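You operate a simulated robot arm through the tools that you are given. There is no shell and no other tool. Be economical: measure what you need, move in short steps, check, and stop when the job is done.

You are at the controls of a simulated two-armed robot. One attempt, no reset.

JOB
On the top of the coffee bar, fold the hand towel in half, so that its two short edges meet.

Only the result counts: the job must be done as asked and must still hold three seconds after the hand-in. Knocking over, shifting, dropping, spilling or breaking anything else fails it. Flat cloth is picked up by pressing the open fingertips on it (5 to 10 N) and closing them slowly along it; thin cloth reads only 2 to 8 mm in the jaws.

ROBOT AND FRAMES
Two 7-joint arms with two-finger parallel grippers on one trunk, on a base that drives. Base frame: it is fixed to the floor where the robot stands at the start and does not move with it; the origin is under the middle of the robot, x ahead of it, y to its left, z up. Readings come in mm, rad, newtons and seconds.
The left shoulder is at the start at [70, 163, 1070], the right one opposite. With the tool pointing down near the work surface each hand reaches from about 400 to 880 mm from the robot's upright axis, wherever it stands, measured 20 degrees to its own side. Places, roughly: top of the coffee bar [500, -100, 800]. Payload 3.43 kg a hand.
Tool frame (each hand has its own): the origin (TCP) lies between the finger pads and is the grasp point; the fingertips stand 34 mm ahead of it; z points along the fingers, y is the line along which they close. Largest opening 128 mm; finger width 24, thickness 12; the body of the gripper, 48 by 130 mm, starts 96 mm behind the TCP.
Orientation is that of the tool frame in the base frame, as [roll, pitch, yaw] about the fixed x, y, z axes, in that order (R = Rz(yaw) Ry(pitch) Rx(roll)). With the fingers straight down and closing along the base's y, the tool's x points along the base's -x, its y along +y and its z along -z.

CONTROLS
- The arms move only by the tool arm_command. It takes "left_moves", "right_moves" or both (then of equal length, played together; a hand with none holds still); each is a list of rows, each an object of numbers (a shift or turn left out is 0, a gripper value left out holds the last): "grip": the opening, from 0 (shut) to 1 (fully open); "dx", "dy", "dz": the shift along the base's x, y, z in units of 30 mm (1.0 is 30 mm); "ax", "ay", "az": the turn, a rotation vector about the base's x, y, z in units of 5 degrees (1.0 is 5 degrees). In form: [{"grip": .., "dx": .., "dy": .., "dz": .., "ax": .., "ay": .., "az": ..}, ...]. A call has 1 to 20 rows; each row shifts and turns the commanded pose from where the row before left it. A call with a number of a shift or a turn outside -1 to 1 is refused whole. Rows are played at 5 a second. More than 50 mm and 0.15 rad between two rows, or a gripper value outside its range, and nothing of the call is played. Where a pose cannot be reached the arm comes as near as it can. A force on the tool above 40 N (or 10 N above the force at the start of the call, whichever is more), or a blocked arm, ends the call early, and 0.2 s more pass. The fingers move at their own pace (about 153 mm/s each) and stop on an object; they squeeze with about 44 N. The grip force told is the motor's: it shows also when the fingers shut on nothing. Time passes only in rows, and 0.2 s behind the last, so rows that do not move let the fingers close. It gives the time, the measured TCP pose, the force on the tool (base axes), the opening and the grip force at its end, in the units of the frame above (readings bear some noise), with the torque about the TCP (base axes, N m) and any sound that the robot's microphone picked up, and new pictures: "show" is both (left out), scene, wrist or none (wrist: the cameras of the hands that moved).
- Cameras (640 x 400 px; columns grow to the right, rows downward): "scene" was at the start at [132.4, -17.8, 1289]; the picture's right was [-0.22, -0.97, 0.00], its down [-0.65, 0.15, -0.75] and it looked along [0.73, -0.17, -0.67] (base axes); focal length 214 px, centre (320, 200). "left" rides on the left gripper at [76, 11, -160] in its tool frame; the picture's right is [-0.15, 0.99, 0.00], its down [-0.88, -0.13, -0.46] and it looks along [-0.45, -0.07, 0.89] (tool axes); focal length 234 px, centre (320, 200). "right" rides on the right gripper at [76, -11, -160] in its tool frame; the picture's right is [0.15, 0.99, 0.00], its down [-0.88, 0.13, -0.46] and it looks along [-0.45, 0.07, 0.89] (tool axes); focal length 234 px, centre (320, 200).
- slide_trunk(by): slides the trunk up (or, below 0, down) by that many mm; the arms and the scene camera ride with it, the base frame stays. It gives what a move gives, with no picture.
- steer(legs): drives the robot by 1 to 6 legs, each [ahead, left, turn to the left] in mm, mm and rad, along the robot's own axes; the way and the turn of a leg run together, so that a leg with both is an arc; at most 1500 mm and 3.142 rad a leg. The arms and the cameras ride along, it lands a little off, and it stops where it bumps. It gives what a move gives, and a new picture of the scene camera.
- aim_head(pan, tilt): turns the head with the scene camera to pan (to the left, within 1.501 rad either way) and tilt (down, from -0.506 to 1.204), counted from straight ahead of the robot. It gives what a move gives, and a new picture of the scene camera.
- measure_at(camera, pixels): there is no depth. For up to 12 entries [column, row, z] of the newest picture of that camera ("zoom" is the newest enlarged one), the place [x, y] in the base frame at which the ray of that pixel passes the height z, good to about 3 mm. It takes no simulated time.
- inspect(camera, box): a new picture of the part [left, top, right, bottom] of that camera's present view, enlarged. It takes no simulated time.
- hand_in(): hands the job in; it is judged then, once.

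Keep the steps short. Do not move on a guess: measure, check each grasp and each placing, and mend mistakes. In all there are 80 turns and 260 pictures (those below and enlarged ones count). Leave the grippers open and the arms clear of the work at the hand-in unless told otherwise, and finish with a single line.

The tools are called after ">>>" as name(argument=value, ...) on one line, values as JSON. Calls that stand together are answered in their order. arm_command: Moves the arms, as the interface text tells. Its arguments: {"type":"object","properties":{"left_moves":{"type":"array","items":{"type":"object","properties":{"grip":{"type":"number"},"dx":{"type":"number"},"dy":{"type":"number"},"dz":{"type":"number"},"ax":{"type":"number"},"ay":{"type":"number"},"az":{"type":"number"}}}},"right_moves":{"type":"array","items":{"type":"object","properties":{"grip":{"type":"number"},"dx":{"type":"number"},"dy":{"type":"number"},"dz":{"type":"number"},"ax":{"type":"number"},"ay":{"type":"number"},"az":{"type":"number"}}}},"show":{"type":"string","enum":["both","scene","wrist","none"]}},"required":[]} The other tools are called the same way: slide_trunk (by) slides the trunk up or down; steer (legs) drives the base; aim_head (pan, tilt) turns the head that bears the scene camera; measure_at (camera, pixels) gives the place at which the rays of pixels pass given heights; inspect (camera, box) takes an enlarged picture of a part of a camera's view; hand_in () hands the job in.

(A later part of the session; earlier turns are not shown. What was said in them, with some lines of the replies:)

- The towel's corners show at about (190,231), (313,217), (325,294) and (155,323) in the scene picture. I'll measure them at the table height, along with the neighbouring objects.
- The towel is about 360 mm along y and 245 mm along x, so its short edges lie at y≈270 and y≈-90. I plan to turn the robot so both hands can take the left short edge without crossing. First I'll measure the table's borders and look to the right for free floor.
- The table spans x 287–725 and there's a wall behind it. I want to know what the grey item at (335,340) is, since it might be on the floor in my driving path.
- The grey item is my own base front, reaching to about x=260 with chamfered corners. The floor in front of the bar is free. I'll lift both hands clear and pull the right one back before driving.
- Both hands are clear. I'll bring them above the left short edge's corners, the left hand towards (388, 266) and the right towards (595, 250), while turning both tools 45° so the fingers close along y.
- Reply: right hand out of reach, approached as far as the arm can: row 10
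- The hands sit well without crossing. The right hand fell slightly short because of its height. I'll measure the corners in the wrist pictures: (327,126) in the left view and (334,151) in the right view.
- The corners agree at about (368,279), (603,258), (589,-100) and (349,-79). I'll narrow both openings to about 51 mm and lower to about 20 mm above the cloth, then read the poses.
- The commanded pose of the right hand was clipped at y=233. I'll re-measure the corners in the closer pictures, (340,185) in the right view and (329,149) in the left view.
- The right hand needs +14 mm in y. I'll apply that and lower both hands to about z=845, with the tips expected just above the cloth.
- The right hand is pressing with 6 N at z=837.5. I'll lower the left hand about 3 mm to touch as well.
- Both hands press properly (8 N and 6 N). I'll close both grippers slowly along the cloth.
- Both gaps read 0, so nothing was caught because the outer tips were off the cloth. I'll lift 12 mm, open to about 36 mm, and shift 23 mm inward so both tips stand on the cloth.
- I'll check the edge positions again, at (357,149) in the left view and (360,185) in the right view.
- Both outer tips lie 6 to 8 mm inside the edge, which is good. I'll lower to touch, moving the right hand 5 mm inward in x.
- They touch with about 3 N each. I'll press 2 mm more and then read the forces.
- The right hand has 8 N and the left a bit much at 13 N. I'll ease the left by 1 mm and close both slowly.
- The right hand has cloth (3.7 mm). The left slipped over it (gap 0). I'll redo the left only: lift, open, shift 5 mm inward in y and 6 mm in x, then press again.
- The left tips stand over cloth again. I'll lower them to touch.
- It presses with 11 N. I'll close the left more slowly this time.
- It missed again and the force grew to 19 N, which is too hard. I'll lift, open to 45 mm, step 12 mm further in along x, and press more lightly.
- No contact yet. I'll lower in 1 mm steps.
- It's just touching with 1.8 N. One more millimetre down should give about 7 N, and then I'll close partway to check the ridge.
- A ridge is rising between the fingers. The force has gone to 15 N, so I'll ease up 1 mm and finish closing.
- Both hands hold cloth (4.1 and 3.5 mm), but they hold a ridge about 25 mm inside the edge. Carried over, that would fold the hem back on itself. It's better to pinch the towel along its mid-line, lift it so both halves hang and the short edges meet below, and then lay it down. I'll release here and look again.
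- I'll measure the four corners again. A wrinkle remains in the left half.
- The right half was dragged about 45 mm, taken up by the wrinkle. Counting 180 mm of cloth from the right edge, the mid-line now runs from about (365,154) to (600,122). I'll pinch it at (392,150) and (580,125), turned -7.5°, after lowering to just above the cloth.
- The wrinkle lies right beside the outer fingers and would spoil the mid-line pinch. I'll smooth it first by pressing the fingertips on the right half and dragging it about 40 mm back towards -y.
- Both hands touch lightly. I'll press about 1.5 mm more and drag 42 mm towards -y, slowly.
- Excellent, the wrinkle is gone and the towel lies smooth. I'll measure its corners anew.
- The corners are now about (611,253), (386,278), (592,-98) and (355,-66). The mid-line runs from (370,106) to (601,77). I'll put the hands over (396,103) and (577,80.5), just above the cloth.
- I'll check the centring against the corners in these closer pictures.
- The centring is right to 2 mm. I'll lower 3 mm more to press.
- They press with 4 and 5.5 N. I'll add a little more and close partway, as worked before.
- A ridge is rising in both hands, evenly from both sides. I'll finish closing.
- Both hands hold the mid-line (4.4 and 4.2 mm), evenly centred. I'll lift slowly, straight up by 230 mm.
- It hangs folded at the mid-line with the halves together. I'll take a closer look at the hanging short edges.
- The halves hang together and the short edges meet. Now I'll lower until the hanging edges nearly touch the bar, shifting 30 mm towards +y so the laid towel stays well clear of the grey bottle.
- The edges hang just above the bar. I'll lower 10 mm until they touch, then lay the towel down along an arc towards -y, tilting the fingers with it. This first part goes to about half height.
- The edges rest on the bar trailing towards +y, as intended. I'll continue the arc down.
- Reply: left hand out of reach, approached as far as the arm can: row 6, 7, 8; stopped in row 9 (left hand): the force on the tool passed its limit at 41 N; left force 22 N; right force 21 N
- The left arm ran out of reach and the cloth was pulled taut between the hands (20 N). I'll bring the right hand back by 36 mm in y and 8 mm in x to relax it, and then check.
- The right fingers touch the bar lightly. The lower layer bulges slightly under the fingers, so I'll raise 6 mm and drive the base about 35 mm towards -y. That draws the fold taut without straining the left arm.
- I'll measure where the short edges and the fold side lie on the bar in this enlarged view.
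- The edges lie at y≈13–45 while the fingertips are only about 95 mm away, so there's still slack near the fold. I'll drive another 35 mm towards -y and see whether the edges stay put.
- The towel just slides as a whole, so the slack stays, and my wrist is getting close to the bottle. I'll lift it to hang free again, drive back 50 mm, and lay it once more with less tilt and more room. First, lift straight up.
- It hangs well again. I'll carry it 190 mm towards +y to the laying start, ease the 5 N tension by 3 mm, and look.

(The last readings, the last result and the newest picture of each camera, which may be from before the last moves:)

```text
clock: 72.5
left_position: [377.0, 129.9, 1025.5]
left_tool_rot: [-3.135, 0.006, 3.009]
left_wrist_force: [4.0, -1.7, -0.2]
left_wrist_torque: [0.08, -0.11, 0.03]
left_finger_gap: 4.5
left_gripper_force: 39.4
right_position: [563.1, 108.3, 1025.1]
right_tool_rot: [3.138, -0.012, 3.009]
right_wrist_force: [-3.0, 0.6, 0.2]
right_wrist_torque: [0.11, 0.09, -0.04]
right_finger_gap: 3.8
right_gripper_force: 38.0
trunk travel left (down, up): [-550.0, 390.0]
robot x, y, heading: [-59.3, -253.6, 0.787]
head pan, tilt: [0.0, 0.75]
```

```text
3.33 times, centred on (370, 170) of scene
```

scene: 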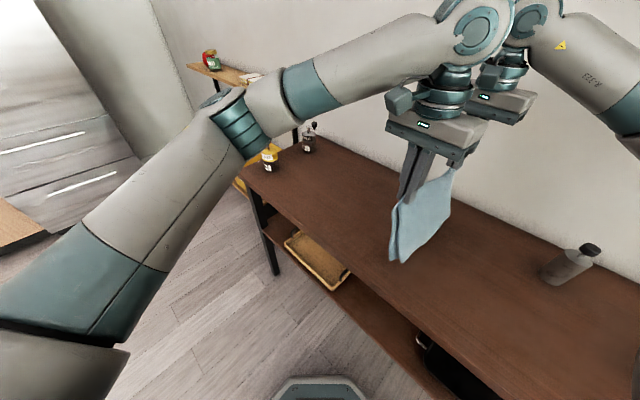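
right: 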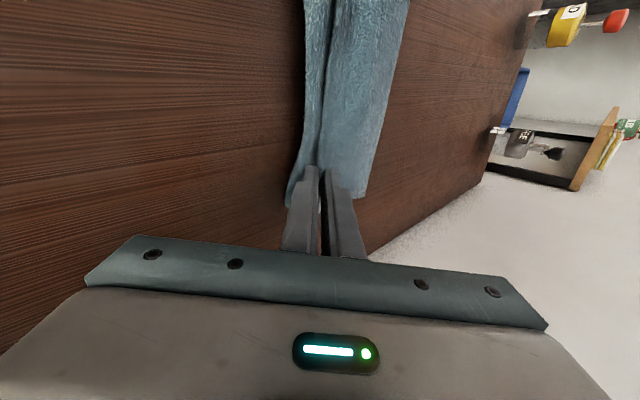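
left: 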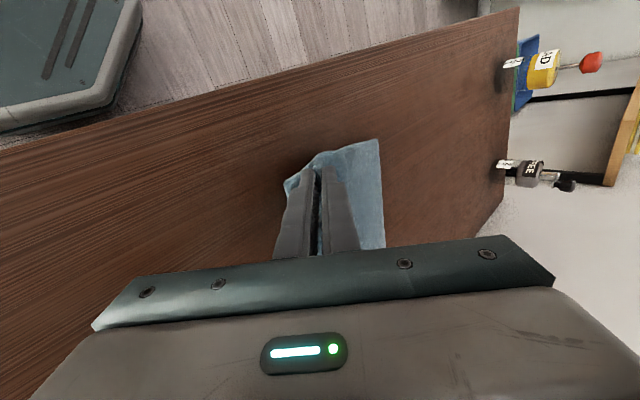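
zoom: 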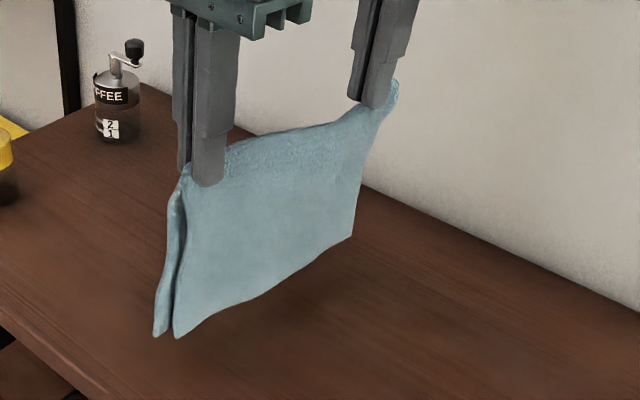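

The towel hangs folded. I'll lower 20 mm to touch and then lay it diagonally, moving equally down and towards -y, with vertical fingers. I'll stop about 40 mm above the final height.

>>> arm_command(left_moves=[{"dz": -0.35}, {"dz": -0.35}, {"dz": -0.4, "dy": -0.45}, {"dz": -0.4, "dy": -0.45}, {"dz": -0.4, "dy": -0.45}, {"dz": -0.4, "dy": -0.45}, {"dz": -0.4, "dy": -0.45}, {"dz": -0.4, "dy": -0.45}, {"dz": -0.4, "dy": -0.45}, {"dz": -0.4, "dy": -0.45}, {"dz": -0.4, "dy": -0.45}, {"dz": -0.4, "dy": -0.45}, {}], right_moves=[{"dz": -0.35}, {"dz": -0.35}, {"dz": -0.4, "dy": -0.45}, {"dz": -0.4, "dy": -0.45}, {"dz": -0.4, "dy": -0.45}, {"dz": -0.4, "dy": -0.45}, {"dz": -0.4, "dy": -0.45}, {"dz": -0.4, "dy": -0.45}, {"dz": -0.4, "dy": -0.45}, {"dz": -0.4, "dy": -0.45}, {"dz": -0.4, "dy": -0.45}, {"dz": -0.4, "dy": -0.45}, {}])

>>> inspect(camera="scene", box=[300, 140, 480, 270])

```text
clock: 75.3
left_position: [376.7, -3.3, 884.2]
left_tool_rot: [-3.135, 0.01, 3.01]
left_wrist_force: [2.6, -0.7, -0.7]
left_wrist_torque: [0.06, -0.08, -0.02]
left_finger_gap: 4.6
left_gripper_force: 38.8
right_position: [562.6, -25.4, 884.9]
right_tool_rot: [3.139, -0.011, 3.011]
right_wrist_force: [-3.2, 0.5, 0.0]
right_wrist_torque: [0.11, 0.08, -0.02]
right_finger_gap: 4.1
right_gripper_force: 38.2
trunk travel left (down, up): [-550.0, 390.0]
robot x, y, heading: [-56.0, -251.2, 0.784]
head pan, tilt: [0.0, 0.75]
```

scene: 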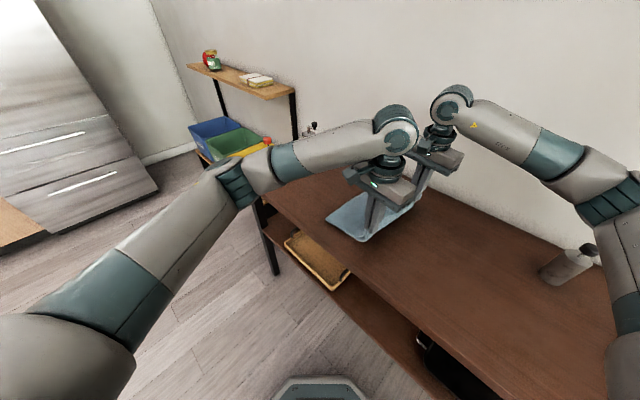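
right: 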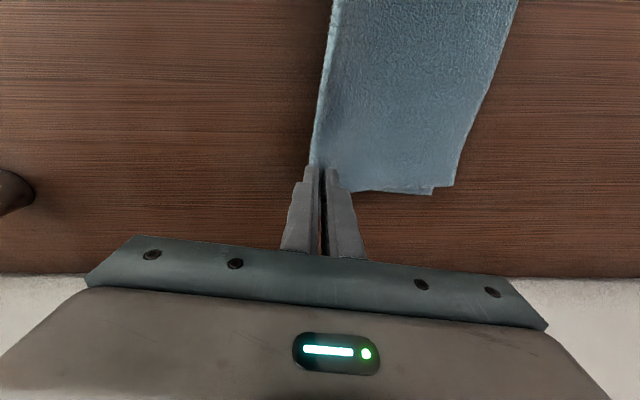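
left: 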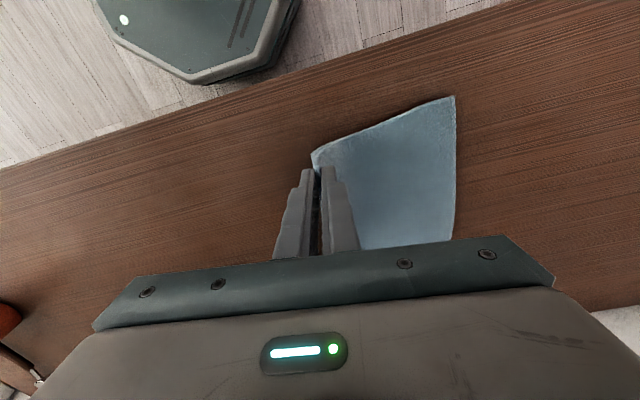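

```text
3.08 times, centred on (390, 205) of scene
```

zoom: 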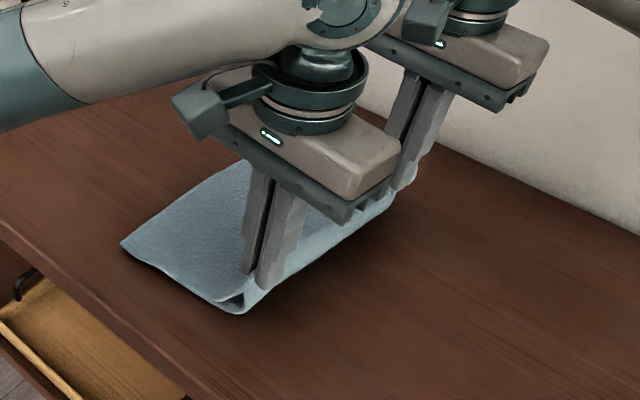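

It lays neatly. I'll finish with 33 mm down, 45 mm towards -y, and a 20° tilt so the fold falls flat.

>>> arm_command(left_moves=[{"dz": -0.28, "dy": -0.38, "ax": 1}, {"dz": -0.28, "dy": -0.38, "ax": 1}, {"dz": -0.28, "dy": -0.38, "ax": 1}, {"dz": -0.25, "dy": -0.38, "ax": 1}, {}], right_moves=[{"dz": -0.28, "dy": -0.38, "ax": 1}, {"dz": -0.28, "dy": -0.38, "ax": 1}, {"dz": -0.28, "dy": -0.38, "ax": 1}, {"dz": -0.25, "dy": -0.38, "ax": 1}, {}])

>>> inspect(camera="scene", box=[300, 140, 480, 270])

```text
clock: 76.5
left_position: [378.0, -48.2, 852.1]
left_tool_rot: [2.803, -0.036, 3.017]
left_wrist_force: [1.4, -0.3, 0.6]
left_wrist_torque: [-0.14, -0.04, -0.03]
left_finger_gap: 4.9
left_gripper_force: 38.9
right_position: [561.8, -70.5, 853.6]
right_tool_rot: [2.791, -0.055, 3.021]
right_wrist_force: [-1.9, 0.4, 0.1]
right_wrist_torque: [-0.1, 0.1, 0.01]
right_finger_gap: 3.6
right_gripper_force: 37.7
trunk travel left (down, up): [-550.0, 390.0]
robot x, y, heading: [-59.8, -255.0, 0.786]
head pan, tilt: [0.0, 0.75]
```

scene: 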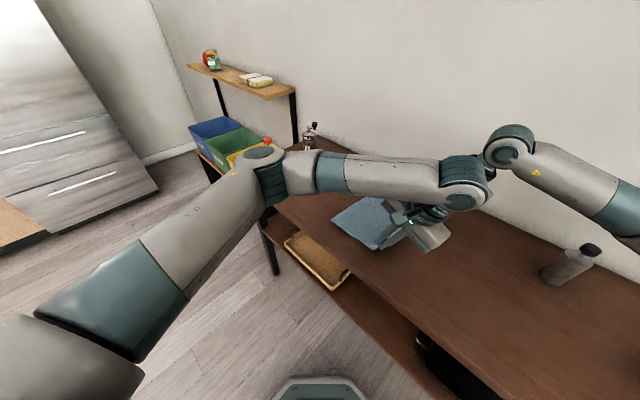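
right: 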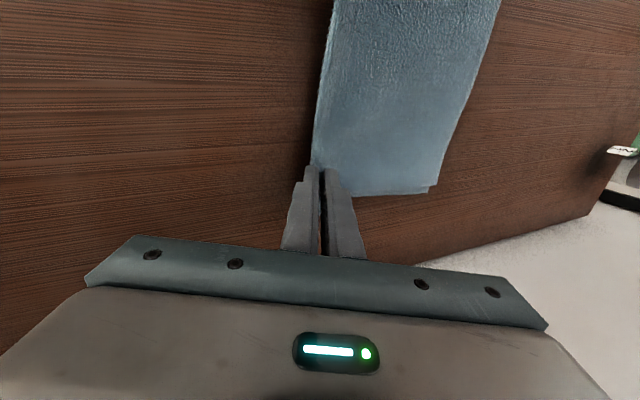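
left: 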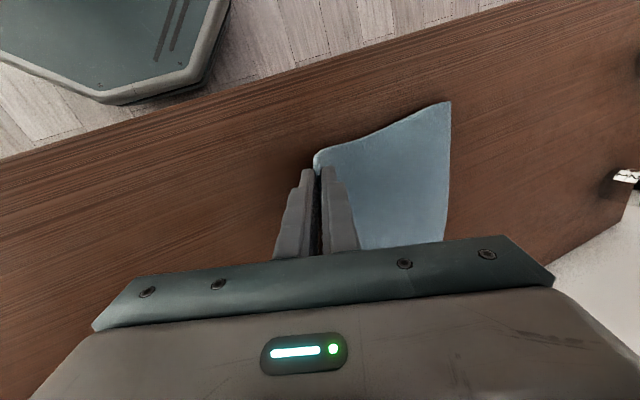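

```text
3.08 times, centred on (390, 205) of scene
```

zoom: 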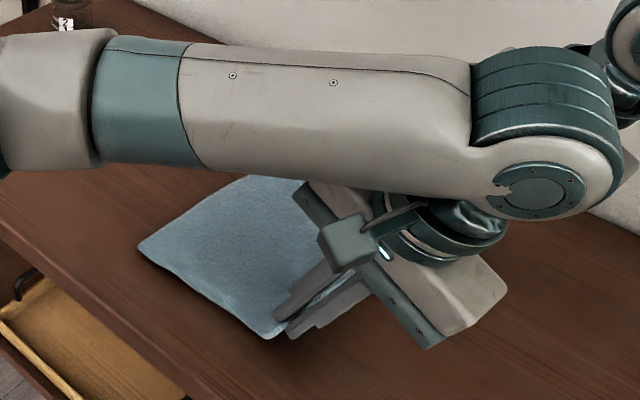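

The towel lies smooth and doubled, with no bulge. I'll lower 8 mm more, open gently, and back out along the fingers.

>>> arm_command(left_moves=[{"dz": -0.15, "dy": -0.1}, {"dz": -0.1, "dy": -0.1}, {}, {"grip": 0.06}, {"grip": 0.12}, {"grip": 0.18}, {}, {"dy": -0.17, "dz": 0.47}, {"dy": -0.17, "dz": 0.47}, {"dy": -0.34, "dz": 0.94}, {"dy": -0.34, "dz": 0.94}, {"dy": -0.34, "dz": 0.94}], right_moves=[{"dz": -0.15, "dy": -0.1}, {"dz": -0.1, "dy": -0.1}, {}, {"grip": 0.06}, {"grip": 0.12}, {"grip": 0.18}, {}, {"dy": -0.17, "dz": 0.47}, {"dy": -0.17, "dz": 0.47}, {"dy": -0.34, "dz": 0.94}, {"dy": -0.34, "dz": 0.94}, {"dy": -0.34, "dz": 0.94}])

```text
clock: 79.1
left_position: [377.0, -96.1, 957.3]
left_tool_rot: [2.802, -0.036, 3.016]
left_wrist_force: [-0.4, -1.1, -0.6]
left_wrist_torque: [0.0, -0.01, 0.02]
left_finger_gap: 23.1
left_gripper_force: 0.1
right_position: [563.9, -118.4, 957.6]
right_tool_rot: [2.791, -0.056, 3.022]
right_wrist_force: [-0.3, 0.1, 0.7]
right_wrist_torque: [0.0, 0.01, 0.06]
right_finger_gap: 23.0
right_gripper_force: 0.0
trunk travel left (down, up): [-550.0, 390.0]
robot x, y, heading: [-61.8, -255.0, 0.789]
head pan, tilt: [0.0, 0.75]
```

scene: 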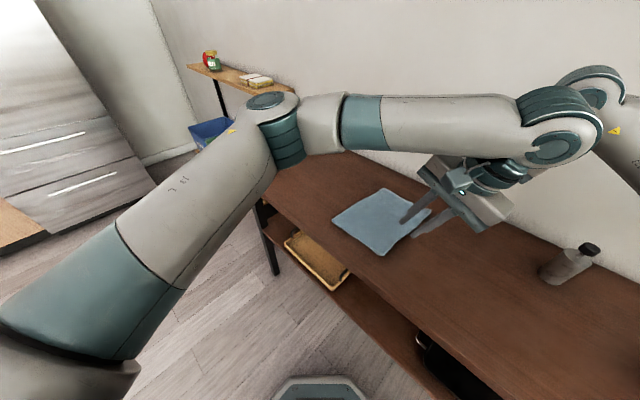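
right: 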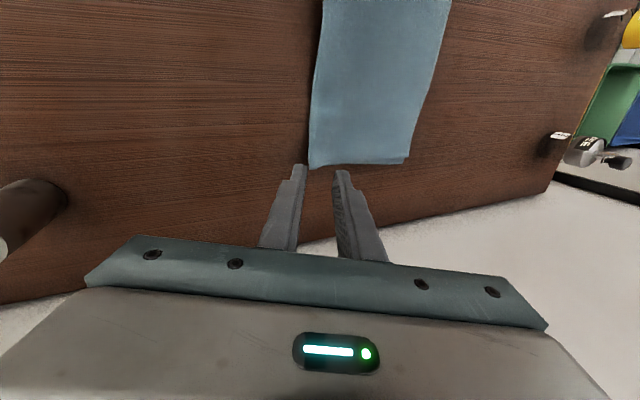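
left: 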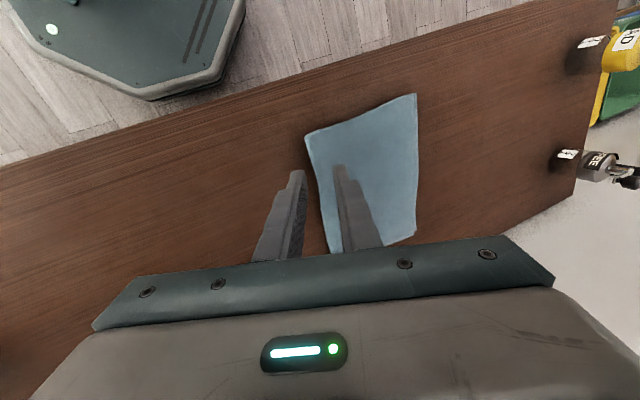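

The fold lies flat. I'll raise both hands clear, straighten and open them, and then inspect the edges.

>>> arm_command(left_moves=[{"dz": 1, "ax": -1}, {"dz": 1, "ax": -1}, {"dz": 1, "ax": -1}, {"dz": 1, "ax": -1, "grip": 1}, {"dy": 1}, {"dy": 1}, {"dy": 1, "dx": -1}, {"dy": 1, "dx": -1}, {"dy": 1, "dx": -1}, {"dy": 1, "dx": -1}], right_moves=[{"dz": 1, "ax": -1}, {"dz": 1, "ax": -1}, {"dz": 1, "ax": -1}, {"dz": 1, "ax": -1, "grip": 1}, {}, {}, {}, {}, {}, {}])

>>> inspect(camera="scene", box=[310, 170, 450, 275])

>>> inspect(camera="right", box=[280, 0, 560, 190])

```text
clock: 81.3
left_position: [255.7, 83.8, 1078.2]
left_tool_rot: [-3.135, 0.007, 3.011]
left_wrist_force: [-0.1, -0.8, 0.1]
left_wrist_torque: [-0.03, -0.02, -0.03]
left_finger_gap: 128.0
left_gripper_force: 0.1
right_position: [560.0, -119.5, 1079.2]
right_tool_rot: [3.14, -0.011, 3.009]
right_wrist_force: [-0.2, 0.5, 0.1]
right_wrist_torque: [-0.05, -0.02, -0.03]
right_finger_gap: 128.0
right_gripper_force: 0.0
trunk travel left (down, up): [-550.0, 390.0]
robot x, y, heading: [-59.7, -257.3, 0.788]
head pan, tilt: [0.0, 0.75]
```

scene: 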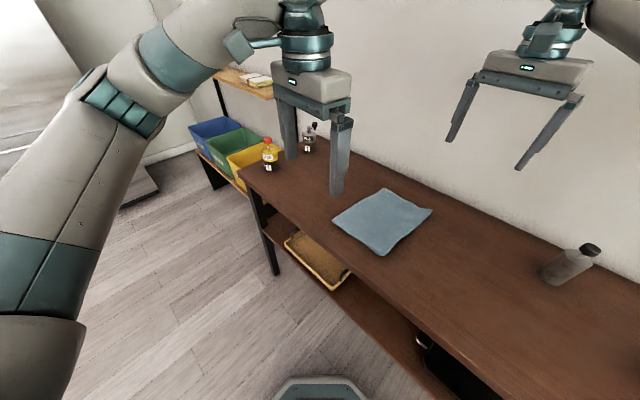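
right: 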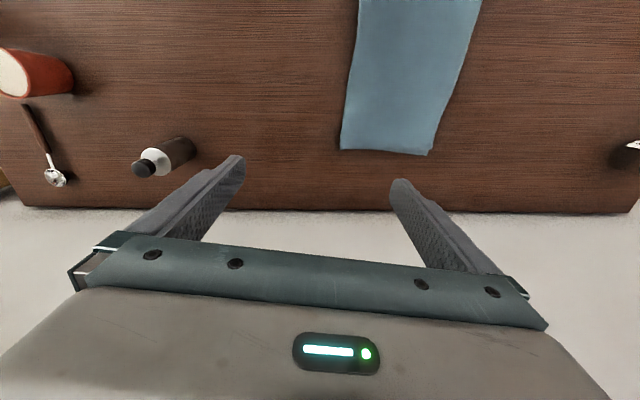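
left: 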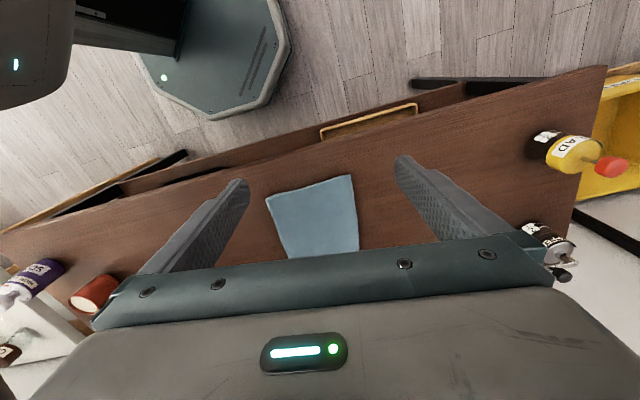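

```text
3.81 times, centred on (380, 222) of scene
```

zoom: 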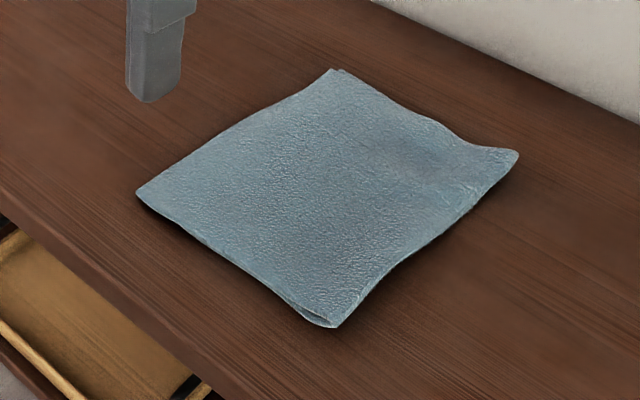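

```text
2.11 times, centred on (420, 95) of right
```

zoom: 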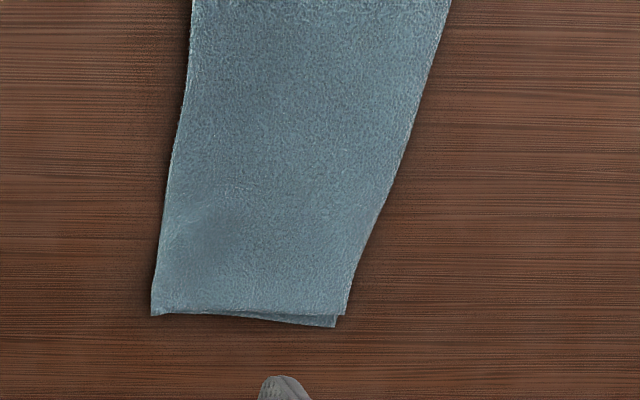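

The towel lies folded in half. The short edges coincide, off by only about 10 mm at the far corner, and nothing else on the bar has moved. The grippers are open and clear, so I'll hand in.

>>> hand_in()

```text
The job is handed in.
```

The hand towel is folded in half on the coffee bar with its two short edges meeting, about 10 mm off at the far corner; nothing else was moved, and the job is handed in.
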